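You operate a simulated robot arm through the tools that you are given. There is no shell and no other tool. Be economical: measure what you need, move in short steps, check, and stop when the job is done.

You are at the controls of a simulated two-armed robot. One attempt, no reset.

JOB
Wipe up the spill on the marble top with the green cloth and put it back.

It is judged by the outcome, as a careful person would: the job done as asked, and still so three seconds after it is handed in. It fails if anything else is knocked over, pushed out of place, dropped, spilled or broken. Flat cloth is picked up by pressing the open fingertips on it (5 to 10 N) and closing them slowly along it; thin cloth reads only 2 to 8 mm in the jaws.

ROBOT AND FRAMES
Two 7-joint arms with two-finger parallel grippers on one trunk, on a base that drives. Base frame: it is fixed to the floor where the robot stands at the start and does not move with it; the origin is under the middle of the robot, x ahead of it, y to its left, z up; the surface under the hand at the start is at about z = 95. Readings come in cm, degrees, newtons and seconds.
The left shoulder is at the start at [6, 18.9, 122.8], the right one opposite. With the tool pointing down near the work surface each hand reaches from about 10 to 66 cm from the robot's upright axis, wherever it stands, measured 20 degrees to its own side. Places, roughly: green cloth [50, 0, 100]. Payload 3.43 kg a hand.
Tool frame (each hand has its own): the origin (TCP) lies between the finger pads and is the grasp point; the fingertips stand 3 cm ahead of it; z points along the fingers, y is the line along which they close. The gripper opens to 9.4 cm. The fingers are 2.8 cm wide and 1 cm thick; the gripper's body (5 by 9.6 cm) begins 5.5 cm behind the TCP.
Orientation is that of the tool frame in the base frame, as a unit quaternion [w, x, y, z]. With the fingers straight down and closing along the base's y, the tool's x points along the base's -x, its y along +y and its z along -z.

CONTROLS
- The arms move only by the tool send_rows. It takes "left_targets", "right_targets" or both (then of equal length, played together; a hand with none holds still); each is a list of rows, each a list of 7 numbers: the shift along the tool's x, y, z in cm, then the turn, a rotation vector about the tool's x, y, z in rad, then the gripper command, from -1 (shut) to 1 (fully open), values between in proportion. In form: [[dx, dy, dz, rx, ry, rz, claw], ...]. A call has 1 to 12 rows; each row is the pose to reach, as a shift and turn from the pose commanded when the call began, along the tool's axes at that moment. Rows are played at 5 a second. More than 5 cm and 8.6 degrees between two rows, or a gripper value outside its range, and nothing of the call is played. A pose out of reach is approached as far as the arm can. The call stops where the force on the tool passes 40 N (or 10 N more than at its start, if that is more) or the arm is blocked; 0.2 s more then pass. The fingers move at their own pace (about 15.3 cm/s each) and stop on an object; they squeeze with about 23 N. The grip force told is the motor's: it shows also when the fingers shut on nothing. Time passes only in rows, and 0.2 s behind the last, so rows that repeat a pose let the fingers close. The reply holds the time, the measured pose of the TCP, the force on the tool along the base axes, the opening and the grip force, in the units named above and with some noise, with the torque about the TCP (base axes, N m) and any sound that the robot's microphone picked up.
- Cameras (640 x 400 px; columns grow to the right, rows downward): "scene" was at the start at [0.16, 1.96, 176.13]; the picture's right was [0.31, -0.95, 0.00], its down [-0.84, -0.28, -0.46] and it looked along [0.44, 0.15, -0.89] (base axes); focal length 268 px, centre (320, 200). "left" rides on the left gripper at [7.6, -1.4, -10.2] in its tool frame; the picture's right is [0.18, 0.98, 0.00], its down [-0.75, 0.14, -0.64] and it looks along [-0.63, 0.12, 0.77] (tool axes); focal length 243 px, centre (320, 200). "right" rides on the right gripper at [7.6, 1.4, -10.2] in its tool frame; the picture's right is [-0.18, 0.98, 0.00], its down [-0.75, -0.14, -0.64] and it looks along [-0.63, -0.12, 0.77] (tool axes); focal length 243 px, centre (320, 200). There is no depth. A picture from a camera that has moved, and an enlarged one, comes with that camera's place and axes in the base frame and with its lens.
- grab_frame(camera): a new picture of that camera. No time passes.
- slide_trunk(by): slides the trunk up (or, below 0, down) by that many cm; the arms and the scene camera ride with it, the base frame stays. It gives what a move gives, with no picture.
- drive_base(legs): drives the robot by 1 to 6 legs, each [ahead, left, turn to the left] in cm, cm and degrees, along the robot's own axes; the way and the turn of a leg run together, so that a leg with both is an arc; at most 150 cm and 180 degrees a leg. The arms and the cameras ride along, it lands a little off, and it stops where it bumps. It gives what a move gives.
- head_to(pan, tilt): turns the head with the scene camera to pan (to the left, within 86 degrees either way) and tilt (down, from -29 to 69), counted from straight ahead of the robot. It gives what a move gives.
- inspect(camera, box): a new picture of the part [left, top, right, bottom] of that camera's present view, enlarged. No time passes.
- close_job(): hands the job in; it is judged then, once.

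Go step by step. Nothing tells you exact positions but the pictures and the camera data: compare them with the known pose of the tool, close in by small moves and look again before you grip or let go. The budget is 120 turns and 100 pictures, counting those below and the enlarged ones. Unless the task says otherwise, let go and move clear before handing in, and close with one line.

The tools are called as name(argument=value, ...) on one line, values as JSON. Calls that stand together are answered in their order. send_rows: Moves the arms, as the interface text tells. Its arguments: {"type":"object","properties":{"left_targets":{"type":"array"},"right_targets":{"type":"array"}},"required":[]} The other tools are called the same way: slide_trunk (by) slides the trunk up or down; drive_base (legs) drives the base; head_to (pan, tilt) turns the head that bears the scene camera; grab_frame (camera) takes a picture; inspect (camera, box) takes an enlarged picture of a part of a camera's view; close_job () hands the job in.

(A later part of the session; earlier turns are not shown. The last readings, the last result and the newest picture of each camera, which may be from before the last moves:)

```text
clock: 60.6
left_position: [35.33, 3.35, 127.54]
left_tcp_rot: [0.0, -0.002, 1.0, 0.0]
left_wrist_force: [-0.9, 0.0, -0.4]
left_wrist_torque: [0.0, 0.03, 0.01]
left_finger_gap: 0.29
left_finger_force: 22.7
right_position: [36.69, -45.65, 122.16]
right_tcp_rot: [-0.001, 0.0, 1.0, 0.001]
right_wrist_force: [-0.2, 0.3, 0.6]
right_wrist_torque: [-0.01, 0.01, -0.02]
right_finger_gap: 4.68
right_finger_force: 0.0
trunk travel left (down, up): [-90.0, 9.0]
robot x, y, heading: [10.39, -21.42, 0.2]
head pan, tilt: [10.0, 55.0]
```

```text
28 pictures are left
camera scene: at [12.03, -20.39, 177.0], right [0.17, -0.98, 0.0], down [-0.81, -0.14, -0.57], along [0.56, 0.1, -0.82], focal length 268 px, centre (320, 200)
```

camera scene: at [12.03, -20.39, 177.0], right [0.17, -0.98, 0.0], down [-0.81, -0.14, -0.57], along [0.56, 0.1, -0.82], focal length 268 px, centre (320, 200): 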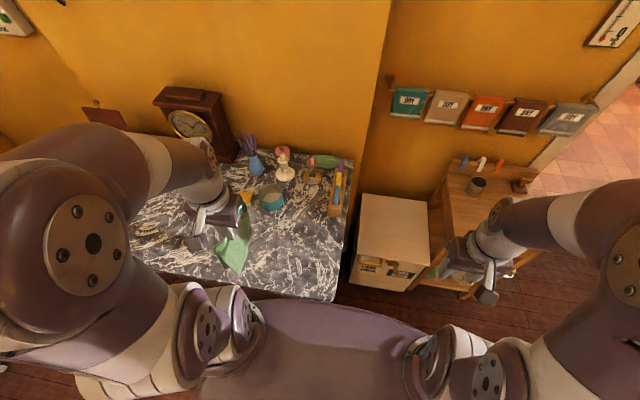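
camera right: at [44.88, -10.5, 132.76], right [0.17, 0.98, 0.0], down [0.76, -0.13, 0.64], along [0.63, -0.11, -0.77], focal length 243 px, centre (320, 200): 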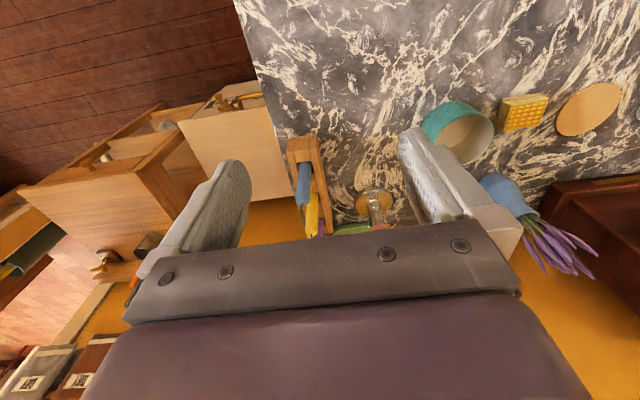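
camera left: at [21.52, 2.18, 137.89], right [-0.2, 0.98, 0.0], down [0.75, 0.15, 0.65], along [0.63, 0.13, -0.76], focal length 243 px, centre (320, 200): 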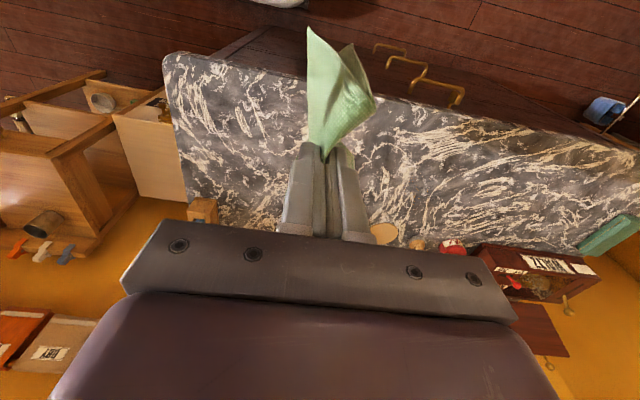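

inspect(camera="scene", box=[245, 140, 365, 230])

```text
4.44 times, centred on (305, 185) of scene
camera zoom: at [12.03, -20.39, 177.0], right [0.17, -0.98, 0.0], down [-0.81, -0.14, -0.57], along [0.56, 0.1, -0.82], focal length 1190 px, centre (387, 267)
```

zoom: 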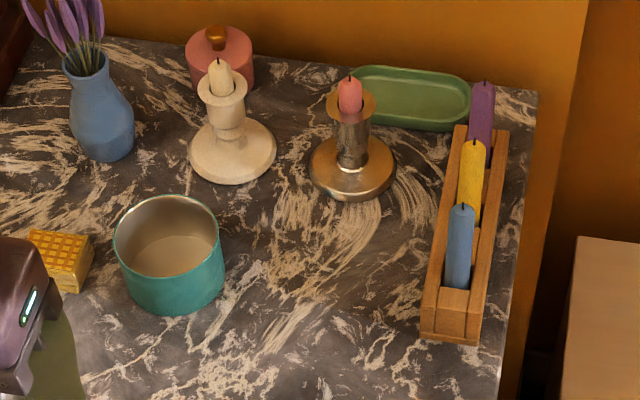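

The patch reads as centred near [68.5, −4], bounded by the pot (y > 2.5), the box (y < −14) and the candlestick (x > 74.5). I'll bring the cloth to the clear marble in front, at [56, −5].

send_rows(left_targets=[[-3.5, -1.4, 0, 0, 0, 0, -1], [-7, -2.8, 0, 0, 0, 0, -1], [-10.5, -4.2, 0, 0, 0, 0, -1], [-14, -5.6, 1, 0, 0, 0, -1], [-17.5, -7, 4, 0, 0, 0, -1], [-20.7, -8.4, 7, 0, 0, 0, -1], [-20.7, -8.4, 11, 0, 0, 0, -1], [-20.7, -8.4, 15, 0, 0, 0, -1], [-20.7, -8.4, 19, 0, 0, 0, -1], [-20.7, -8.4, 23, 0, 0, 0, -1]])

inspect(camera="scene", box=[225, 140, 365, 250])

```text
clock: 62.8
left_position: [55.53, -4.84, 104.55]
left_tcp_rot: [0.0, -0.001, 1.0, 0.0]
left_wrist_force: [-0.4, 0.1, -0.5]
left_wrist_torque: [-0.09, 0.02, -0.01]
left_finger_gap: 0.33
left_finger_force: 22.8
right_position: [36.6, -45.65, 122.35]
right_tcp_rot: [0.0, -0.002, 1.0, 0.0]
right_wrist_force: [-0.2, -0.6, -0.6]
right_wrist_torque: [-0.03, 0.01, 0.03]
right_finger_gap: 4.7
right_finger_force: 0.0
trunk travel left (down, up): [-90.0, 9.0]
robot x, y, heading: [10.83, -21.53, -0.1]
head pan, tilt: [10.0, 55.0]
```

```text
3.64 times, centred on (295, 195) of scene
camera zoom: at [11.87, -20.35, 177.01], right [0.17, -0.98, 0.0], down [-0.81, -0.14, -0.57], along [0.56, 0.1, -0.82], focal length 974 px, centre (411, 218)
```

zoom: 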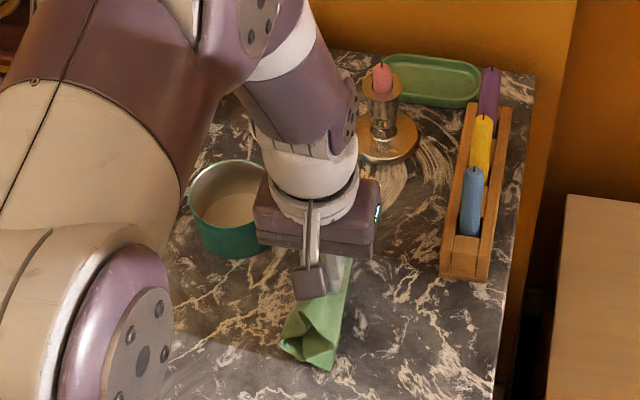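

The cloth trails back toward the robot and touches nothing else. I'll lower to light contact.

send_rows(left_targets=[[0, 0, 2, 0, 0, 0, -1], [0, 0, 4, 0, 0, 0, -1], [0, 0, 5.2, 0, 0, 0, -1], [0, 0, 5.8, 0, 0, 0, -1]])

```text
clock: 63.8
left_position: [55.78, -5.05, 98.71]
left_tcp_rot: [0.001, -0.001, 1.0, 0.0]
left_wrist_force: [1.3, 0.0, 6.7]
left_wrist_torque: [-0.01, 0.03, 0.0]
left_finger_gap: 0.34
left_finger_force: 22.9
right_position: [36.51, -45.69, 122.22]
right_tcp_rot: [0.0, 0.0, 1.0, 0.001]
right_wrist_force: [-0.4, -0.3, 0.2]
right_wrist_torque: [0.01, -0.01, -0.03]
right_finger_gap: 4.66
right_finger_force: 0.0
trunk travel left (down, up): [-90.0, 9.0]
robot x, y, heading: [10.98, -21.74, 0.1]
head pan, tilt: [10.0, 55.0]
```

Contact reads 6.7 N. I'll make a first stroke forward across the patch.

send_rows(left_targets=[[-2, 0, 0, 0, 0, 0, -1], [-4, 0, 0, 0, 0, 0, -1], [-6, 0, 0, 0, 0, 0, -1], [-8, 0, 0, 0, 0, 0, -1], [-10, 0, 0, 0, 0, 0, -1], [-12, 0, 0, 0, 0, 0, -1], [-14, 0, 0, 0, 0, 0, -1], [-15.2, 0, 0, 0, 0, 0, -1]])

inspect(camera="scene", box=[225, 130, 365, 240])

```text
clock: 65.6
left_position: [71.27, -4.98, 98.79]
left_tcp_rot: [0.0, -0.002, 1.0, 0.0]
left_wrist_force: [-1.0, 0.4, 2.3]
left_wrist_torque: [-0.01, 0.04, -0.01]
left_finger_gap: 0.32
left_finger_force: 23.0
right_position: [36.44, -45.82, 122.27]
right_tcp_rot: [-0.001, -0.001, 1.0, -0.001]
right_wrist_force: [-1.3, -0.6, -0.8]
right_wrist_torque: [-0.01, -0.01, 0.0]
right_finger_gap: 4.71
right_finger_force: 0.1
trunk travel left (down, up): [-90.0, 9.0]
robot x, y, heading: [10.56, -21.63, 0.1]
head pan, tilt: [10.0, 55.0]
```

```text
3.64 times, centred on (295, 185) of scene
camera zoom: at [11.76, -20.39, 177.0], right [0.17, -0.98, 0.0], down [-0.81, -0.14, -0.57], along [0.56, 0.1, -0.82], focal length 974 px, centre (411, 254)
```

zoom: 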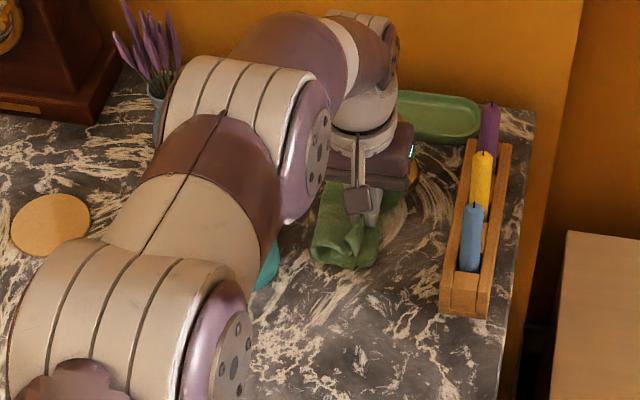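

The forward stroke went cleanly. I'll press slightly more and zigzag sideways, staying clear of the pot and box.

send_rows(left_targets=[[0, -2, 0.25, 0, 0, 0, -1], [0, -4, 0.25, 0, 0, 0, -1], [1.5, -2, 0.25, 0, 0, 0, -1], [1.5, 0.5, 0.25, 0, 0, 0, -1], [1.5, 3, 0.25, 0, 0, 0, -1], [1.5, 4.7, 0.25, 0, 0, 0, -1], [3.5, 2, 0.25, 0, 0, 0, -1], [3.5, -1, 0.25, 0, 0, 0, -1], [3.5, -4, 0.25, 0, 0, 0, -1], [5.5, -1.5, 0.25, 0, 0, 0, -1], [5.5, 1.5, 0.25, 0, 0, 0, -1], [5.5, 4.5, 0.25, 0, 0, 0, -1]])

send_rows(left_targets=[[2, -3, 0, 0, 0, 0, -1], [2, -6, 0, 0, 0, 0, -1], [2, -8.5, 0, 0, 0, 0, -1], [4, -6, 0, 0, 0, 0, -1], [4, -3, 0, 0, 0, 0, -1], [4, 0, 0, 0, 0, 0, -1], [6, -3, 0, 0, 0, 0, -1], [6, -6, 0, 0, 0, 0, -1], [8, -6, 0, 0, 0, 0, -1], [10, -5, 0, 0, 0, 0, -1]])

inspect(camera="scene", box=[225, 130, 365, 240])

```text
clock: 68.2
left_position: [65.58, -0.5, 98.67]
left_tcp_rot: [-0.001, 0.0, 1.0, 0.0]
left_wrist_force: [-0.2, -1.6, 2.8]
left_wrist_torque: [-0.05, 0.02, 0.02]
left_finger_gap: 0.32
left_finger_force: 23.1
right_position: [36.4, -45.78, 122.28]
right_tcp_rot: [0.0, 0.0, 1.0, 0.0]
right_wrist_force: [-0.1, -0.4, -0.1]
right_wrist_torque: [0.02, 0.02, 0.0]
right_finger_gap: 4.7
right_finger_force: 0.0
trunk travel left (down, up): [-90.0, 9.0]
robot x, y, heading: [10.76, -21.49, -0.0]
head pan, tilt: [10.0, 55.0]
```

```text
clock: 70.4
left_position: [55.41, -5.78, 98.62]
left_tcp_rot: [0.004, 0.0, 1.0, 0.001]
left_wrist_force: [5.8, -2.6, 32.8]
left_wrist_torque: [0.09, -0.12, -0.01]
left_finger_gap: 0.32
left_finger_force: 23.0
right_position: [36.14, -45.82, 122.46]
right_tcp_rot: [0.001, -0.001, 1.0, 0.0]
right_wrist_force: [0.2, 0.1, 0.2]
right_wrist_torque: [0.01, 0.01, 0.02]
right_finger_gap: 4.7
right_finger_force: 0.1
trunk travel left (down, up): [-90.0, 9.0]
robot x, y, heading: [10.49, -21.44, 0.1]
head pan, tilt: [10.0, 55.0]
```

```text
3.64 times, centred on (295, 185) of scene
camera zoom: at [11.32, -20.57, 177.04], right [0.17, -0.98, 0.0], down [-0.81, -0.14, -0.58], along [0.57, 0.1, -0.82], focal length 974 px, centre (411, 254)
```

zoom: 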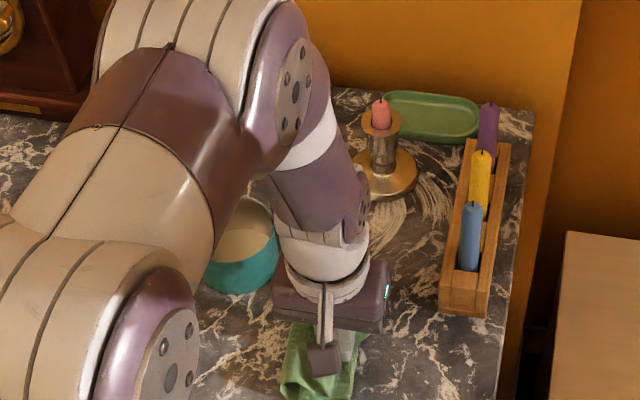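

Some cloth has bunched under the fingers. I'll lift, pull back and compare the patch.

send_rows(left_targets=[[0, 0, -4, 0, 0, 0, -1], [0, 0, -8, 0, 0, 0, -1], [0, 0, -12, 0, 0, 0, -1], [0, 0, -16, 0, 0, 0, -1], [1, 1, -20, 0, 0, 0, -1], [5, 3, -22, 0, 0, 0, -1], [9, 5, -24, 0, 0, 0, -1], [13, 6, -26, 0, 0, 0, -1], [17, 7, -27, 0, 0, 0, -1], [20, 9, -28, 0, 0, 0, -1]])

inspect(camera="scene", box=[245, 140, 365, 230])

grab_frame(camera="left")

```text
clock: 72.6
left_position: [35.05, 3.41, 126.22]
left_tcp_rot: [0.001, 0.0, 1.0, 0.0]
left_wrist_force: [-0.8, 0.4, 0.3]
left_wrist_torque: [-0.05, -0.02, 0.0]
left_finger_gap: 0.33
left_finger_force: 23.2
right_position: [36.33, -45.72, 122.32]
right_tcp_rot: [0.001, -0.001, 1.0, 0.0]
right_wrist_force: [-1.2, -0.7, -0.4]
right_wrist_torque: [0.0, -0.01, -0.03]
right_finger_gap: 4.7
right_finger_force: 0.0
trunk travel left (down, up): [-90.0, 9.0]
robot x, y, heading: [10.72, -21.46, -0.0]
head pan, tilt: [10.0, 55.0]
```

```text
4.44 times, centred on (305, 185) of scene
camera zoom: at [11.65, -20.34, 177.0], right [0.17, -0.98, 0.0], down [-0.81, -0.14, -0.57], along [0.57, 0.1, -0.82], focal length 1190 px, centre (387, 267)
```

zoom: 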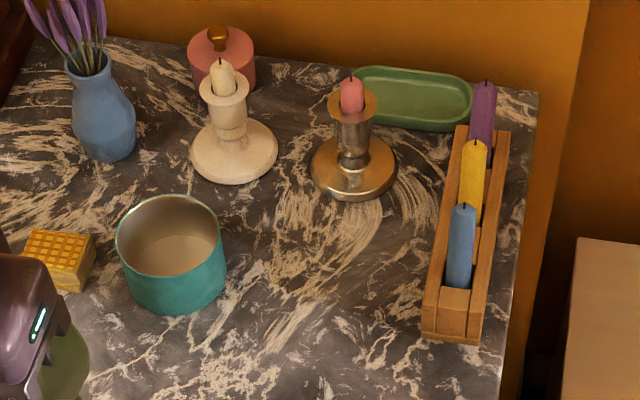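

```text
22 pictures are left
camera left: at [27.53, 2.06, 136.43], right [-0.18, 0.98, 0.0], down [0.75, 0.14, 0.64], along [0.63, 0.12, -0.77], focal length 243 px, centre (320, 200)
```

left: 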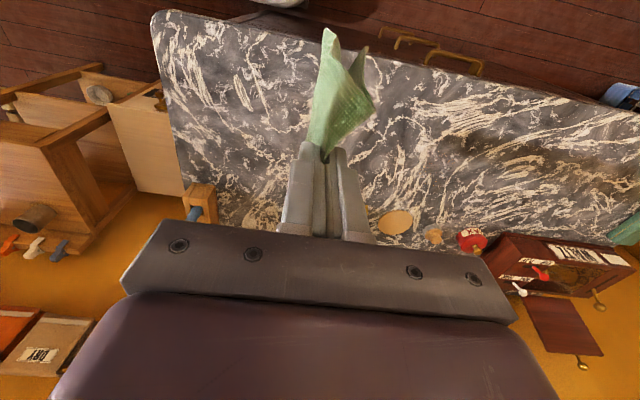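

inspect(camera="scene", box=[280, 160, 340, 215])

inspect(camera="left", box=[180, 130, 310, 235])

```text
7.27 times, centred on (310, 188) of scene
camera zoom: at [11.65, -20.34, 177.0], right [0.17, -0.98, 0.0], down [-0.81, -0.14, -0.57], along [0.57, 0.1, -0.82], focal length 1948 px, centre (393, 291)
```

zoom: 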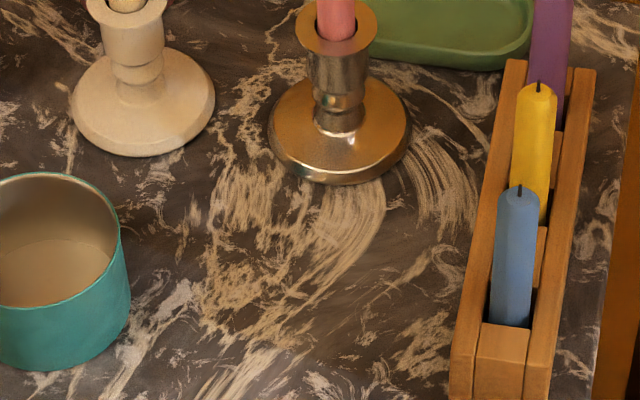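

```text
3.81 times, centred on (245, 182) of left
camera zoom: at [27.53, 2.06, 136.43], right [-0.18, 0.98, 0.0], down [0.75, 0.14, 0.64], along [0.63, 0.12, -0.77], focal length 924 px, centre (606, 267)
```

zoom: 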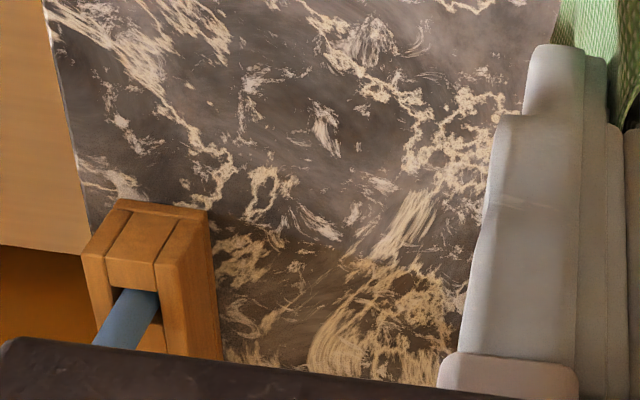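

The objects stayed put, but the tint hasn't changed and its edges line up with the candle box. So it's the box's shadow, not the spill. Next I'll check the open marble in front, including where the cloth had been lying.

inspect(camera="scene", box=[225, 200, 365, 300])

inspect(camera="left", box=[330, 60, 530, 225])

```text
4.00 times, centred on (295, 250) of scene
camera zoom: at [11.65, -20.34, 177.0], right [0.17, -0.98, 0.0], down [-0.81, -0.14, -0.57], along [0.57, 0.1, -0.82], focal length 1071 px, centre (420, 0)
```

zoom: 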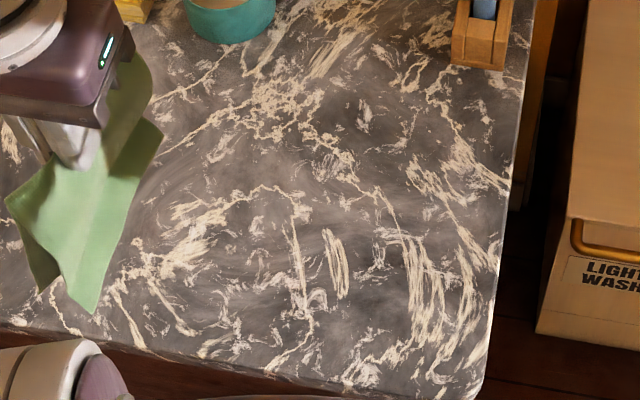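

```text
2.42 times, centred on (430, 142) of left
camera zoom: at [27.53, 2.06, 136.43], right [-0.18, 0.98, 0.0], down [0.75, 0.14, 0.64], along [0.63, 0.12, -0.77], focal length 588 px, centre (53, 339)
```

zoom: 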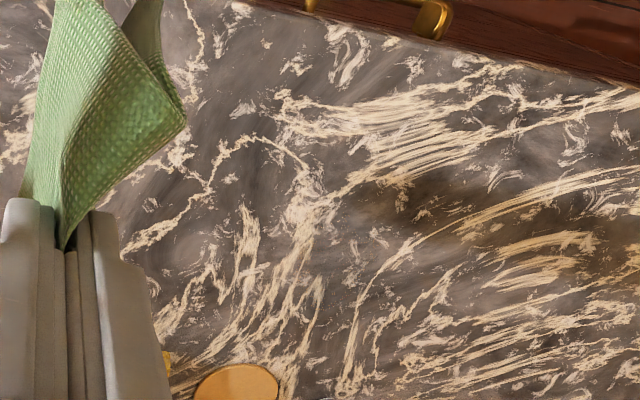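

The brown patches are shadows from the hand and cloth; their direction fits everywhere. I'll back away so no shadow falls on the marble and survey the whole top at high magnification from the middle.

drive_base(legs=[[-40, 0, 0], [0, 57, 0]])

head_to(pan=0, tilt=38)

grab_frame(camera="scene")

```text
clock: 77.9
left_position: [-5.06, 57.84, 126.29]
left_tcp_rot: [0.0, 0.004, 1.0, 0.002]
left_wrist_force: [1.0, -0.3, 0.5]
left_wrist_torque: [0.01, 0.0, -0.04]
left_finger_gap: 0.32
left_finger_force: 23.1
right_position: [-4.11, 8.77, 122.23]
right_tcp_rot: [0.0, 0.003, 1.0, -0.001]
right_wrist_force: [0.0, 0.5, 0.9]
right_wrist_torque: [0.05, 0.0, -0.05]
right_finger_gap: 4.72
right_finger_force: 0.0
trunk travel left (down, up): [-90.0, 9.0]
robot x, y, heading: [-29.52, 33.2, -0.1]
head pan, tilt: [10.0, 55.0]
```

```text
clock: 78.7
left_position: [-5.0, 58.1, 126.22]
left_tcp_rot: [0.0, 0.004, 1.0, 0.0]
left_wrist_force: [-0.4, 0.1, -0.1]
left_wrist_torque: [-0.01, -0.03, 0.01]
left_finger_gap: 0.32
left_finger_force: 23.1
right_position: [-4.11, 8.96, 122.33]
right_tcp_rot: [-0.001, 0.004, 1.0, 0.0]
right_wrist_force: [-0.4, 0.5, -0.2]
right_wrist_torque: [-0.01, -0.01, -0.01]
right_finger_gap: 4.69
right_finger_force: 0.1
trunk travel left (down, up): [-90.0, 9.0]
robot x, y, heading: [-29.83, 33.12, -0.5]
head pan, tilt: [0.0, 38.0]
```

```text
17 pictures are left
camera scene: at [-27.11, 33.27, 179.36], right [-0.01, -1.0, 0.0], down [-0.62, 0.0, -0.79], along [0.79, -0.01, -0.62], focal length 268 px, centre (320, 200)
```

scene: 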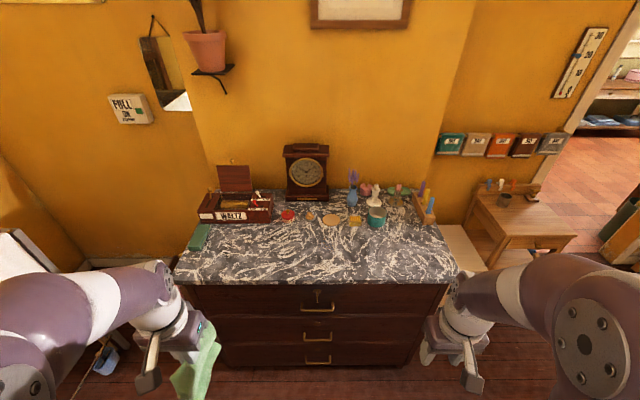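

inspect(camera="scene", box=[170, 185, 320, 290])

inspect(camera="scene", box=[310, 185, 460, 290])

```text
3.81 times, centred on (245, 238) of scene
camera zoom: at [-27.11, 33.27, 179.36], right [-0.01, -1.0, 0.0], down [-0.62, 0.0, -0.79], along [0.79, -0.01, -0.62], focal length 1020 px, centre (606, 57)
```

zoom: 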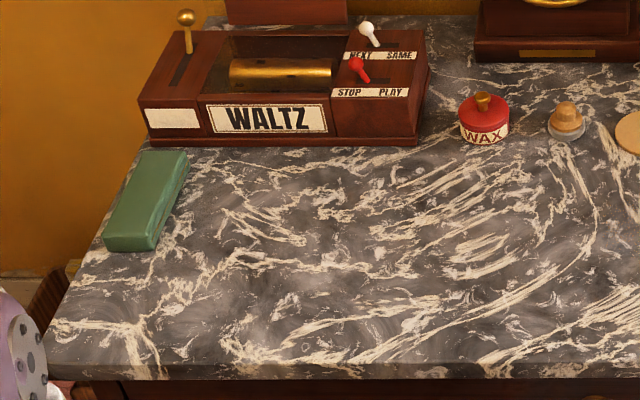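

```text
3.81 times, centred on (385, 238) of scene
camera zoom: at [-27.11, 33.27, 179.36], right [-0.01, -1.0, 0.0], down [-0.62, 0.0, -0.79], along [0.79, -0.01, -0.62], focal length 1020 px, centre (72, 57)
```

zoom: 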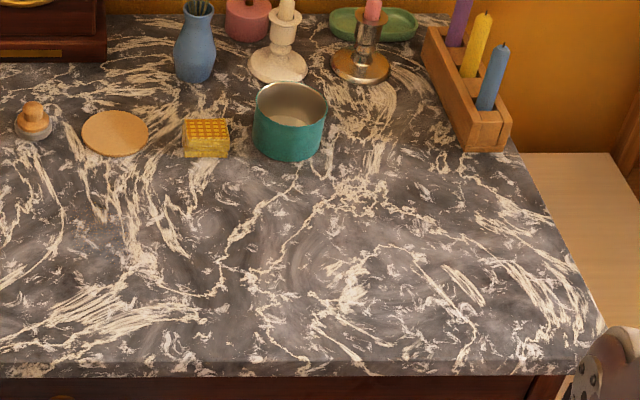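

inspect(camera="scene", box=[370, 195, 434, 235])

inspect(camera="scene", box=[320, 190, 384, 230])

```text
10.00 times, centred on (402, 215) of scene
camera zoom: at [-27.11, 33.27, 179.36], right [-0.01, -1.0, 0.0], down [-0.62, 0.0, -0.79], along [0.79, -0.01, -0.62], focal length 2678 px, centre (-500, 50)
```

zoom: 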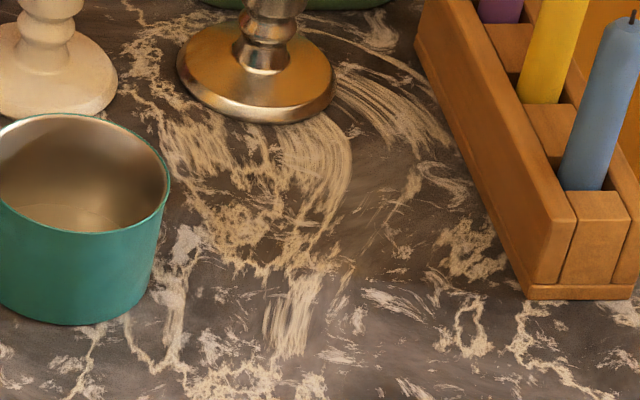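

```text
10.00 times, centred on (352, 210) of scene
camera zoom: at [-27.11, 33.27, 179.36], right [-0.01, -1.0, 0.0], down [-0.62, 0.0, -0.79], along [0.79, -0.01, -0.62], focal length 2678 px, centre (0, 100)
```

zoom: 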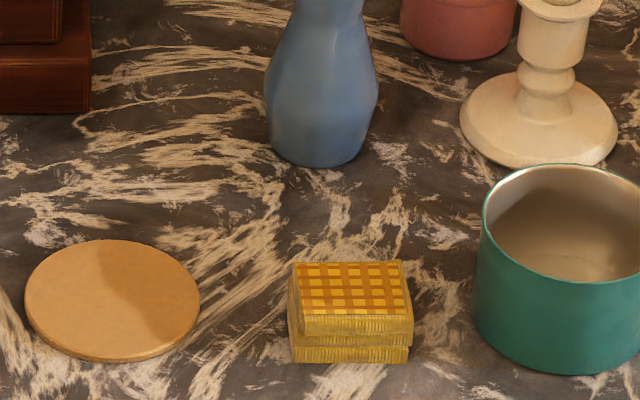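

I still don't see a distinct puddle from here. I'll lower the trunk for a very flat view, where a wet film should mirror the wall.

slide_trunk(by=-40)

slide_trunk(by=-20)

head_to(pan=0, tilt=15)

grab_frame(camera="scene")

```text
clock: 82.5
left_position: [-5.0, 58.01, 86.25]
left_tcp_rot: [0.0, 0.004, 1.0, 0.0]
left_wrist_force: [-0.1, 0.1, -0.3]
left_wrist_torque: [-0.02, 0.0, 0.01]
left_finger_gap: 0.33
left_finger_force: 23.8
right_position: [-4.17, 8.95, 82.24]
right_tcp_rot: [0.0, 0.004, 1.0, 0.0]
right_wrist_force: [0.8, -0.1, 0.0]
right_wrist_torque: [0.0, 0.02, 0.01]
right_finger_gap: 4.72
right_finger_force: 0.1
trunk travel left (down, up): [-50.0, 49.0]
robot x, y, heading: [-29.75, 33.22, -0.3]
head pan, tilt: [0.0, 38.0]
```

```text
clock: 84.7
left_position: [-5.0, 58.03, 66.22]
left_tcp_rot: [0.0, 0.004, 1.0, -0.001]
left_wrist_force: [-0.7, -0.3, -0.6]
left_wrist_torque: [-0.03, -0.02, 0.02]
left_finger_gap: 0.34
left_finger_force: 22.8
right_position: [-4.18, 8.88, 62.24]
right_tcp_rot: [0.0, 0.004, 1.0, 0.0]
right_wrist_force: [-0.7, -0.6, 0.1]
right_wrist_torque: [0.01, 0.01, 0.02]
right_finger_gap: 4.7
right_finger_force: 0.1
trunk travel left (down, up): [-30.0, 69.0]
robot x, y, heading: [-29.65, 33.19, -0.5]
head pan, tilt: [0.0, 38.0]
```

```text
clock: 85.6
left_position: [-5.01, 58.08, 66.27]
left_tcp_rot: [0.0, 0.003, 1.0, 0.0]
left_wrist_force: [-0.2, 0.5, -0.1]
left_wrist_torque: [0.01, 0.02, 0.0]
left_finger_gap: 0.32
left_finger_force: 22.9
right_position: [-4.17, 8.9, 62.29]
right_tcp_rot: [0.0, 0.004, 1.0, 0.0]
right_wrist_force: [-1.0, 0.2, 0.7]
right_wrist_torque: [-0.02, -0.02, -0.02]
right_finger_gap: 4.67
right_finger_force: 0.0
trunk travel left (down, up): [-30.0, 69.0]
robot x, y, heading: [-29.91, 33.04, -0.4]
head pan, tilt: [0.0, 15.0]
```

```text
12 pictures are left
camera scene: at [-26.4, 33.18, 123.02], right [-0.01, -1.0, 0.0], down [-0.26, 0.0, -0.97], along [0.97, -0.01, -0.26], focal length 268 px, centre (320, 200)
```

scene: 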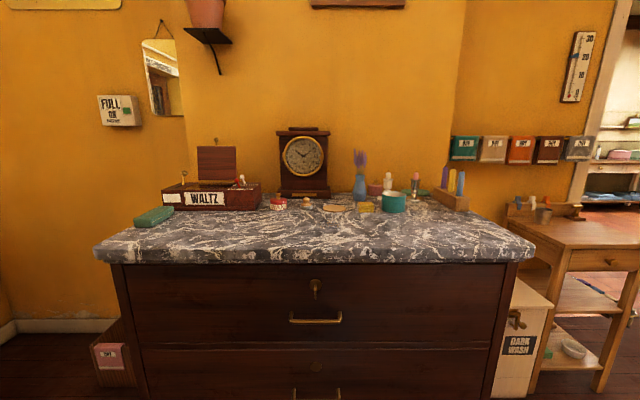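

inspect(camera="scene", box=[95, 190, 315, 265])

inspect(camera="scene", box=[310, 190, 530, 265])

```text
2.91 times, centred on (205, 228) of scene
camera zoom: at [-26.4, 33.18, 123.02], right [-0.01, -1.0, 0.0], down [-0.26, 0.0, -0.97], along [0.97, -0.01, -0.26], focal length 779 px, centre (654, 120)
```

zoom: 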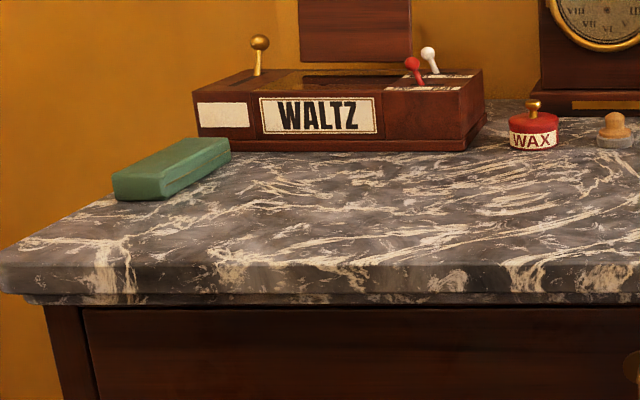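

```text
2.91 times, centred on (420, 228) of scene
camera zoom: at [-26.4, 33.18, 123.02], right [-0.01, -1.0, 0.0], down [-0.26, 0.0, -0.97], along [0.97, -0.01, -0.26], focal length 779 px, centre (29, 120)
```

zoom: 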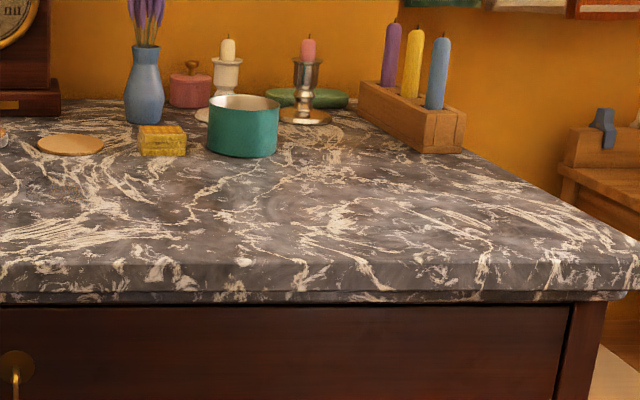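

There's no mirror-like puddle anywhere; only the spot between the pot and candlestick looks off. To see whether my wiping changed it, I'll repeat the earlier right-wrist close-up from the same pose.

slide_trunk(by=40)

slide_trunk(by=20)

drive_base(legs=[[0, -33.3, 0.4], [30, 0, 0]])

send_rows(right_targets=[[-4, 1, 0, 0, 0, 0, 1], [-8, 2, 0, 0, 0, 0, 1], [-12, 4, 0, 0, 0, 0, 1], [-16, 6, 0, 0, 0, 0, 1], [-20, 8, 0, 0, 0, 0, 1], [-24, 10, 0, 0, 0, 0, 1], [-26, 12, 0, 0, 0, 0, 1]])

inspect(camera="right", box=[300, 60, 440, 230])

```text
clock: 89.4
left_position: [-4.99, 57.92, 106.22]
left_tcp_rot: [0.0, 0.003, 1.0, 0.0]
left_wrist_force: [-0.2, 0.6, -0.4]
left_wrist_torque: [0.0, -0.02, 0.02]
left_finger_gap: 0.34
left_finger_force: 22.7
right_position: [-4.01, 8.93, 102.32]
right_tcp_rot: [0.0, 0.003, 1.0, 0.0]
right_wrist_force: [0.3, 0.3, -1.0]
right_wrist_torque: [0.01, 0.0, 0.01]
right_finger_gap: 4.67
right_finger_force: 0.0
trunk travel left (down, up): [-70.0, 29.0]
robot x, y, heading: [-29.72, 33.68, -0.5]
head pan, tilt: [0.0, 15.0]
```

```text
clock: 91.6
left_position: [-4.78, 57.87, 126.14]
left_tcp_rot: [0.0, 0.004, 1.0, 0.0]
left_wrist_force: [0.5, 1.2, -0.4]
left_wrist_torque: [-0.01, -0.01, 0.04]
left_finger_gap: 0.34
left_finger_force: 23.9
right_position: [-4.08, 8.93, 122.32]
right_tcp_rot: [0.0, 0.004, 1.0, 0.0]
right_wrist_force: [0.3, -1.8, -0.1]
right_wrist_torque: [0.01, -0.01, 0.03]
right_finger_gap: 4.72
right_finger_force: 0.2
trunk travel left (down, up): [-90.0, 9.0]
robot x, y, heading: [-29.75, 32.97, -0.7]
head pan, tilt: [0.0, 15.0]
```

```text
clock: 95.4
left_position: [24.25, 24.96, 126.35]
left_tcp_rot: [0.0, 0.002, 1.0, 0.0]
left_wrist_force: [0.3, 0.5, -0.4]
left_wrist_torque: [0.02, -0.03, -0.01]
left_finger_gap: 0.33
left_finger_force: 23.3
right_position: [25.2, -24.29, 122.35]
right_tcp_rot: [0.001, 0.001, 1.0, 0.0]
right_wrist_force: [0.5, 0.2, 0.1]
right_wrist_torque: [0.01, 0.0, 0.02]
right_finger_gap: 4.74
right_finger_force: 0.1
trunk travel left (down, up): [-90.0, 9.0]
robot x, y, heading: [-0.42, -0.26, 0.0]
head pan, tilt: [0.0, 15.0]
```

```text
clock: 97.0
left_position: [24.52, 24.86, 126.16]
left_tcp_rot: [0.0, 0.002, 1.0, 0.0]
left_wrist_force: [-1.4, -0.6, -0.5]
left_wrist_torque: [-0.02, 0.0, 0.0]
left_finger_gap: 0.33
left_finger_force: 22.8
right_position: [51.95, -12.26, 122.08]
right_tcp_rot: [0.0, 0.001, 1.0, 0.001]
right_wrist_force: [0.0, 0.5, -0.5]
right_wrist_torque: [0.0, 0.0, 0.06]
right_finger_gap: 9.42
right_finger_force: 0.0
trunk travel left (down, up): [-90.0, 9.0]
robot x, y, heading: [-0.19, -0.32, -0.1]
head pan, tilt: [0.0, 15.0]
```

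```text
2.35 times, centred on (370, 145) of right
camera zoom: at [44.3, -10.59, 132.32], right [0.19, 0.98, 0.0], down [0.75, -0.14, 0.64], along [0.63, -0.12, -0.77], focal length 571 px, centre (202, 329)
```

zoom: 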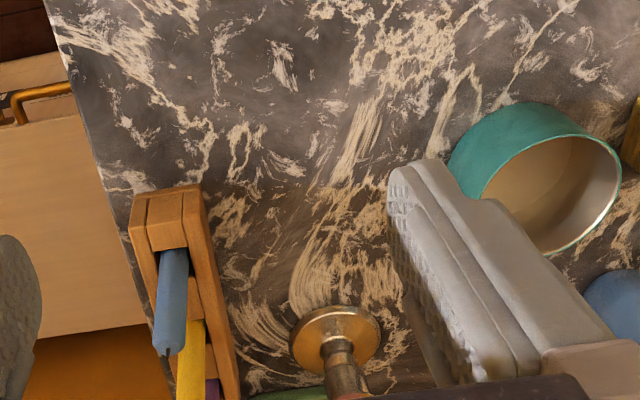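

inspect(camera="right", box=[330, 130, 420, 200])

```text
5.71 times, centred on (375, 165) of right
camera zoom: at [44.3, -10.59, 132.32], right [0.19, 0.98, 0.0], down [0.75, -0.14, 0.64], along [0.63, -0.12, -0.77], focal length 1386 px, centre (6, 400)
```

zoom: 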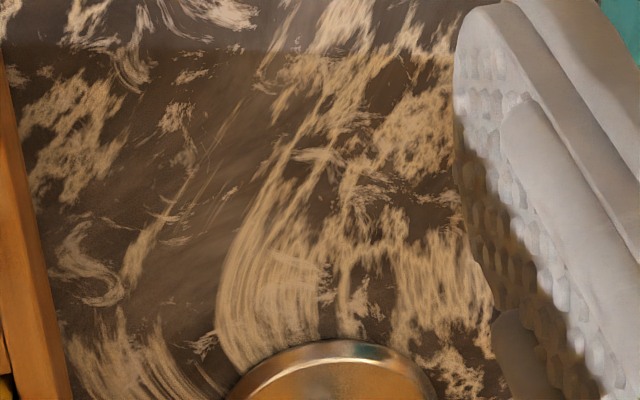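

The straight edge there is just where sunlight ends, so that isn't the spill. A pale foggy smear near [40, 65] does recur in several views. I'll go back to the left part and look there from close up, before wiping.

send_rows(right_targets=[[4, -1, 0, 0, 0, 0, 1], [8, -3, 0, 0, 0, 0, 0.5], [12, -5, 0, 0, 0, 0, 0], [16, -7, 0, 0, 0, 0, 0], [20, -9, 0, 0, 0, 0, 0], [24, -11, 0, 0, 0, 0, 0], [26, -12, 0, 0, 0, 0, 0]])

drive_base(legs=[[0, 40, 0]])

send_rows(left_targets=[[-4, 1, 0, 0, 0, 0, -1], [-8, 2, 0, 0, 0, 0, -1], [-12, 3, 2, 0, 0, 0, -1], [-13, 4, 6, 0, 0, 0, -1], [-13, 4, 9, 0, 0, 0, -1]])

inspect(camera="left", box=[120, 0, 520, 230])

```text
clock: 98.6
left_position: [24.33, 24.88, 126.18]
left_tcp_rot: [0.002, 0.002, 1.0, -0.001]
left_wrist_force: [-0.7, -0.1, -0.2]
left_wrist_torque: [-0.02, 0.01, -0.02]
left_finger_gap: 0.35
left_finger_force: 22.9
right_position: [25.49, -24.38, 122.34]
right_tcp_rot: [0.001, 0.001, 1.0, 0.0]
right_wrist_force: [0.2, -0.5, 0.5]
right_wrist_torque: [-0.01, -0.01, 0.0]
right_finger_gap: 4.68
right_finger_force: 0.0
trunk travel left (down, up): [-90.0, 9.0]
robot x, y, heading: [-0.28, 0.19, -0.0]
head pan, tilt: [0.0, 15.0]
```

```text
clock: 101.1
left_position: [24.22, 65.81, 126.32]
left_tcp_rot: [0.001, -0.002, 1.0, 0.0]
left_wrist_force: [0.4, 0.1, 0.5]
left_wrist_torque: [0.0, 0.02, -0.03]
left_finger_gap: 0.31
left_finger_force: 22.9
right_position: [25.71, 16.72, 122.23]
right_tcp_rot: [0.001, -0.003, 1.0, 0.0]
right_wrist_force: [0.7, -0.1, 0.8]
right_wrist_torque: [0.03, 0.0, -0.01]
right_finger_gap: 4.73
right_finger_force: 0.2
trunk travel left (down, up): [-90.0, 9.0]
robot x, y, heading: [-0.86, 40.97, 0.1]
head pan, tilt: [0.0, 15.0]
```

```text
clock: 102.3
left_position: [37.34, 70.35, 117.24]
left_tcp_rot: [0.001, -0.003, 1.0, 0.0]
left_wrist_force: [0.1, 0.0, 0.5]
left_wrist_torque: [-0.03, 0.01, 0.0]
left_finger_gap: 0.35
left_finger_force: 22.8
right_position: [25.65, 16.82, 122.15]
right_tcp_rot: [0.0, -0.003, 1.0, 0.0]
right_wrist_force: [-0.1, 1.0, 0.5]
right_wrist_torque: [0.03, 0.0, -0.01]
right_finger_gap: 4.68
right_finger_force: 0.0
trunk travel left (down, up): [-90.0, 9.0]
robot x, y, heading: [-0.2, 40.55, 0.3]
head pan, tilt: [0.0, 15.0]
```

```text
1.60 times, centred on (320, 115) of left
camera zoom: at [29.79, 69.0, 127.44], right [-0.19, 0.98, 0.0], down [0.75, 0.14, 0.64], along [0.63, 0.12, -0.77], focal length 388 px, centre (320, 336)
```

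zoom: 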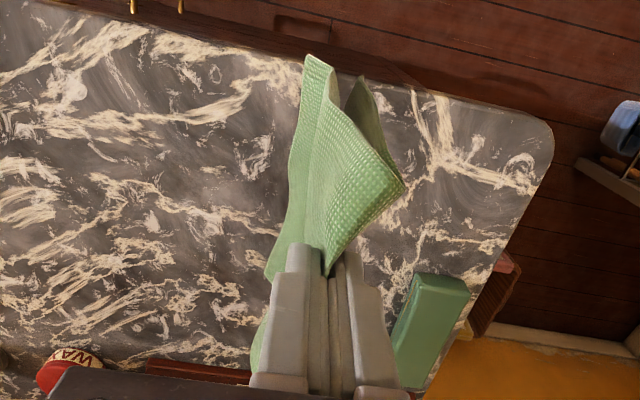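

I can't settle it by looking, so I'll wipe the open marble methodically and watch for changes, starting with this left part. Lowering to contact first.

send_rows(left_targets=[[0, 0, 5, 0, 0, 0, -1], [0, 0, 9.5, 0, 0, 0, -1], [0, 0, 14, 0, 0, 0, -1], [0, 0, 17, 0, 0, 0, -1], [0, 0, 18.2, 0, 0, 0, -1], [0, 0, 18.6, 0, 0, 0, -1]])

```text
clock: 103.7
left_position: [37.16, 70.17, 98.59]
left_tcp_rot: [0.003, -0.003, 1.0, 0.001]
left_wrist_force: [1.7, 0.8, 13.5]
left_wrist_torque: [0.05, 0.02, -0.02]
left_finger_gap: 0.35
left_finger_force: 23.5
right_position: [25.63, 16.73, 122.27]
right_tcp_rot: [0.0, -0.002, 1.0, 0.0]
right_wrist_force: [0.9, -0.4, -0.7]
right_wrist_torque: [0.01, -0.01, 0.02]
right_finger_gap: 4.7
right_finger_force: 0.1
trunk travel left (down, up): [-90.0, 9.0]
robot x, y, heading: [-0.41, 41.26, 0.3]
head pan, tilt: [0.0, 15.0]
```

send_rows(left_targets=[[0, 4.5, 0, 0, 0, 0, -1], [0, 9, 0, 0, 0, 0, -1], [0, 4.5, 0, 0, 0, 0, -1], [0, 0, 0, 0, 0, 0, -1], [0, -4.5, 0, 0, 0, 0, -1], [0, -9, 0, 0, 0, 0, -1], [0, -13.5, 0, 0, 0, 0, -1], [0, -18, 0, 0, 0, 0, -1], [0, -22, 0, 0, 0, 0, -1], [-3.5, -22, 0, 0, 0, 0, -1], [-3.5, -17.5, 0, 0, 0, 0, -1], [-3.5, -13, 0, 0, 0, 0, -1]])

send_rows(left_targets=[[0, 4.5, 0, 0, 0, 0, -1], [0, 9, 0, 0, 0, 0, -1], [0, 13.5, 0, 0, 0, 0, -1], [0, 18, 0, 0, 0, 0, -1], [0, 22, 0, 0, 0, 0, -1], [-3.5, 22, 0, 0, 0, 0, -1], [-3.5, 17.5, 0, 0, 0, 0, -1], [-3.5, 13, 0, 0, 0, 0, -1], [-3.5, 8.5, 0, 0, 0, 0, -1], [-3.5, 4, 0, 0, 0, 0, -1], [-3.5, -0.5, 0, 0, 0, 0, -1], [-3.5, -5, 0, 0, 0, 0, -1]])

send_rows(left_targets=[[0, -4, 0, 0, 0, 0, -1], [-3.5, -4, 0, 0, 0, 0, -1], [-3.5, 0.5, 0, 0, 0, 0, -1], [-3.5, 5, 0, 0, 0, 0, -1], [-3.5, 9.5, 0, 0, 0, 0, -1], [-3.5, 14, 0, 0, 0, 0, -1], [-3.5, 18.5, 0, 0, 0, 0, -1], [-3.5, 22, 0, 0, 0, 0, -1], [-7, 22, 0, 0, 0, 0, -1], [-7, 17.5, 0, 0, 0, 0, -1], [-7, 13, 0, 0, 0, 0, -1], [-7, 8.5, 0, 0, 0, 0, -1]])

```text
clock: 106.3
left_position: [40.77, 57.22, 98.84]
left_tcp_rot: [0.001, -0.002, 1.0, 0.0]
left_wrist_force: [0.0, -2.1, 2.9]
left_wrist_torque: [-0.04, 0.01, 0.0]
left_finger_gap: 0.35
left_finger_force: 23.5
right_position: [25.64, 16.82, 122.34]
right_tcp_rot: [-0.001, -0.002, 1.0, -0.001]
right_wrist_force: [-0.4, -0.2, 0.5]
right_wrist_torque: [0.01, -0.05, 0.01]
right_finger_gap: 4.69
right_finger_force: 0.1
trunk travel left (down, up): [-90.0, 9.0]
robot x, y, heading: [-0.18, 40.9, -0.0]
head pan, tilt: [0.0, 15.0]
```

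```text
clock: 108.9
left_position: [44.31, 51.9, 98.4]
left_tcp_rot: [0.003, -0.002, 1.0, 0.0]
left_wrist_force: [0.7, 5.1, 27.2]
left_wrist_torque: [0.34, 0.01, 0.01]
left_finger_gap: 0.35
left_finger_force: 22.3
right_position: [25.43, 16.74, 122.45]
right_tcp_rot: [0.001, -0.003, 1.0, 0.0]
right_wrist_force: [0.1, -0.9, -0.7]
right_wrist_torque: [0.01, 0.01, -0.01]
right_finger_gap: 4.71
right_finger_force: 0.1
trunk travel left (down, up): [-90.0, 9.0]
robot x, y, heading: [-0.4, 40.77, 0.3]
head pan, tilt: [0.0, 15.0]
```

```text
clock: 111.5
left_position: [51.19, 60.57, 98.58]
left_tcp_rot: [0.0, -0.003, 1.0, 0.001]
left_wrist_force: [-0.9, 1.1, 4.8]
left_wrist_torque: [0.05, 0.01, 0.04]
left_finger_gap: 0.34
left_finger_force: 23.1
right_position: [25.78, 16.66, 122.29]
right_tcp_rot: [0.0, -0.003, 1.0, 0.0]
right_wrist_force: [-0.2, 0.1, -1.0]
right_wrist_torque: [0.04, 0.05, 0.03]
right_finger_gap: 4.69
right_finger_force: 0.0
trunk travel left (down, up): [-90.0, 9.0]
robot x, y, heading: [-0.36, 40.91, 0.5]
head pan, tilt: [0.0, 15.0]
```

send_rows(left_targets=[[0, -4.5, 0, 0, 0, 0, -1], [0, -9, 0, 0, 0, 0, -1], [0, -13, 0, 0, 0, 0, -1], [-3.5, -13, 0, 0, 0, 0, -1], [-3.5, -8.5, 0, 0, 0, 0, -1], [-3.5, -4, 0, 0, 0, 0, -1], [-3.5, 0.5, 0, 0, 0, 0, -1], [-3.5, 5, 0, 0, 0, 0, -1], [-3.5, 8, 0, 0, 0, 0, -1], [-3.5, 8, -4, 0, 0, 0, -1], [-3.5, 6, -8.5, 0, 0, 0, -1], [-3.5, 4, -13, 0, 0, 0, -1]])

send_rows(left_targets=[[0, 0, -4, 0, 0, 0, -1], [0, 0, -8, 0, 0, 0, -1], [0, 0, -12, 0, 0, 0, -1], [4, 0, -14, 0, 0, 0, -1], [8, 0, -14, 0, 0, 0, -1], [12, 1, -14, 0, 0, 0, -1], [16, 2, -14, 0, 0, 0, -1], [20, 3, -14, 0, 0, 0, -1], [24, 4, -14, 0, 0, 0, -1], [28, 5, -14, 0, 0, 0, -1]])

head_to(pan=18, tilt=58)

inspect(camera="scene", box=[230, 110, 430, 260])

```text
clock: 114.1
left_position: [54.44, 65.04, 111.77]
left_tcp_rot: [-0.001, -0.002, 1.0, 0.0]
left_wrist_force: [-0.1, -0.8, 0.2]
left_wrist_torque: [-0.01, 0.0, -0.02]
left_finger_gap: 0.33
left_finger_force: 22.9
right_position: [25.54, 16.68, 122.32]
right_tcp_rot: [0.0, -0.003, 1.0, 0.0]
right_wrist_force: [-0.1, 0.5, 0.3]
right_wrist_torque: [-0.02, 0.02, 0.02]
right_finger_gap: 4.72
right_finger_force: 0.0
trunk travel left (down, up): [-90.0, 9.0]
robot x, y, heading: [-0.36, 40.7, 0.2]
head pan, tilt: [0.0, 15.0]
```

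```text
clock: 116.3
left_position: [26.41, 69.39, 125.91]
left_tcp_rot: [0.001, -0.001, 1.0, -0.001]
left_wrist_force: [0.0, 0.0, 0.1]
left_wrist_torque: [-0.01, 0.0, 0.04]
left_finger_gap: 0.34
left_finger_force: 23.1
left hand out of reach, approached as far as the arm can: row 3, 4
right_position: [25.6, 16.72, 122.31]
right_tcp_rot: [0.0, -0.002, 1.0, -0.001]
right_wrist_force: [-0.9, -0.3, -0.1]
right_wrist_torque: [-0.02, -0.04, 0.02]
right_finger_gap: 4.71
right_finger_force: 0.0
trunk travel left (down, up): [-90.0, 9.0]
robot x, y, heading: [-0.19, 40.66, 0.6]
head pan, tilt: [0.0, 15.0]
```

```text
clock: 117.4
left_position: [26.85, 69.49, 125.85]
left_tcp_rot: [0.0, -0.003, 1.0, 0.0]
left_wrist_force: [-0.2, 0.4, -0.3]
left_wrist_torque: [-0.01, 0.04, -0.02]
left_finger_gap: 0.33
left_finger_force: 22.9
right_position: [25.67, 16.77, 122.37]
right_tcp_rot: [0.0, -0.003, 1.0, 0.0]
right_wrist_force: [0.2, 0.0, -1.0]
right_wrist_torque: [-0.03, 0.0, -0.01]
right_finger_gap: 4.7
right_finger_force: 0.0
trunk travel left (down, up): [-90.0, 9.0]
robot x, y, heading: [-0.39, 41.09, 0.6]
head pan, tilt: [18.0, 58.0]
```

```text
2.67 times, centred on (330, 185) of scene
camera zoom: at [0.2, 43.0, 176.64], right [0.31, -0.95, 0.0], down [-0.8, -0.27, -0.53], along [0.5, 0.17, -0.85], focal length 714 px, centre (293, 240)
```

zoom: 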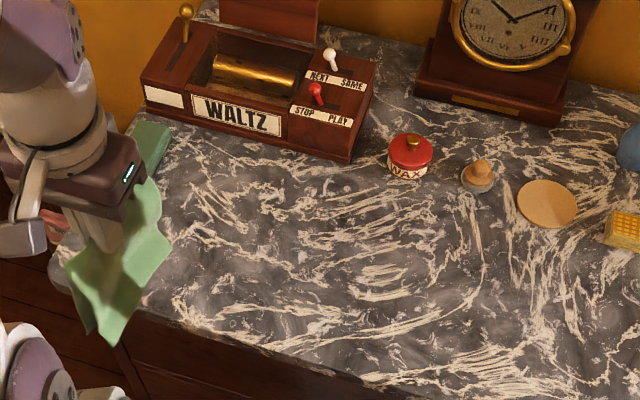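

Everything is still in place, though I can't see any change here. I'll continue with the middle part: right hand aside, drive right 23 cm, and go down again.

send_rows(right_targets=[[0, -4, 0, 0, 0, 0, 0], [0, -8, 0, 0, 0, 0, 0], [0, -12, 0, 0, 0, 0, 0], [0, -16, 0, 0, 0, 0, 0]])

drive_base(legs=[[0, -23, -0.5]])

send_rows(left_targets=[[-4, 0, 2, 0, 0, 0, -1], [-8, 0, 4, 0, 0, 0, -1], [-10.2, 0, 8, 0, 0, 0, -1], [-10.2, 0, 12.5, 0, 0, 0, -1], [-10.2, 0, 17, 0, 0, 0, -1], [-10.2, 0, 21.5, 0, 0, 0, -1], [-10.2, 0, 25.5, 0, 0, 0, -1], [-10.2, 0, 26.8, 0, 0, 0, -1], [-10.2, 0, 27.2, 0, 0, 0, -1]])

```text
clock: 118.4
left_position: [26.84, 69.33, 125.75]
left_tcp_rot: [0.0, -0.003, 1.0, 0.001]
left_wrist_force: [-0.2, 0.6, 0.3]
left_wrist_torque: [-0.02, -0.04, -0.01]
left_finger_gap: 0.31
left_finger_force: 23.2
right_position: [25.83, 0.57, 122.31]
right_tcp_rot: [0.0, -0.003, 1.0, 0.0]
right_wrist_force: [0.8, -1.2, 0.0]
right_wrist_torque: [0.04, -0.04, -0.03]
right_finger_gap: 4.72
right_finger_force: 0.0
trunk travel left (down, up): [-90.0, 9.0]
robot x, y, heading: [-0.33, 40.79, 0.4]
head pan, tilt: [18.0, 58.0]
```

```text
clock: 120.2
left_position: [27.0, 46.29, 125.69]
left_tcp_rot: [0.0, 0.002, 1.0, -0.001]
left_wrist_force: [-0.6, 0.1, -0.6]
left_wrist_torque: [-0.01, 0.01, 0.01]
left_finger_gap: 0.32
left_finger_force: 23.3
right_position: [25.52, -22.48, 122.42]
right_tcp_rot: [0.0, 0.002, 1.0, 0.0]
right_wrist_force: [0.1, 0.5, 0.2]
right_wrist_torque: [0.0, 0.01, -0.02]
right_finger_gap: 4.7
right_finger_force: 0.0
trunk travel left (down, up): [-90.0, 9.0]
robot x, y, heading: [-0.61, 18.06, -0.3]
head pan, tilt: [18.0, 58.0]
```

```text
clock: 122.2
left_position: [37.3, 46.1, 98.74]
left_tcp_rot: [0.0, 0.002, 1.0, 0.001]
left_wrist_force: [0.6, 0.1, 9.3]
left_wrist_torque: [-0.01, 0.01, 0.01]
left_finger_gap: 0.35
left_finger_force: 23.1
right_position: [25.38, -22.58, 122.33]
right_tcp_rot: [0.0, 0.002, 1.0, -0.001]
right_wrist_force: [-0.1, 0.1, -0.4]
right_wrist_torque: [-0.04, 0.0, 0.04]
right_finger_gap: 4.7
right_finger_force: 0.1
trunk travel left (down, up): [-90.0, 9.0]
robot x, y, heading: [-0.42, 17.47, -0.2]
head pan, tilt: [18.0, 58.0]
```

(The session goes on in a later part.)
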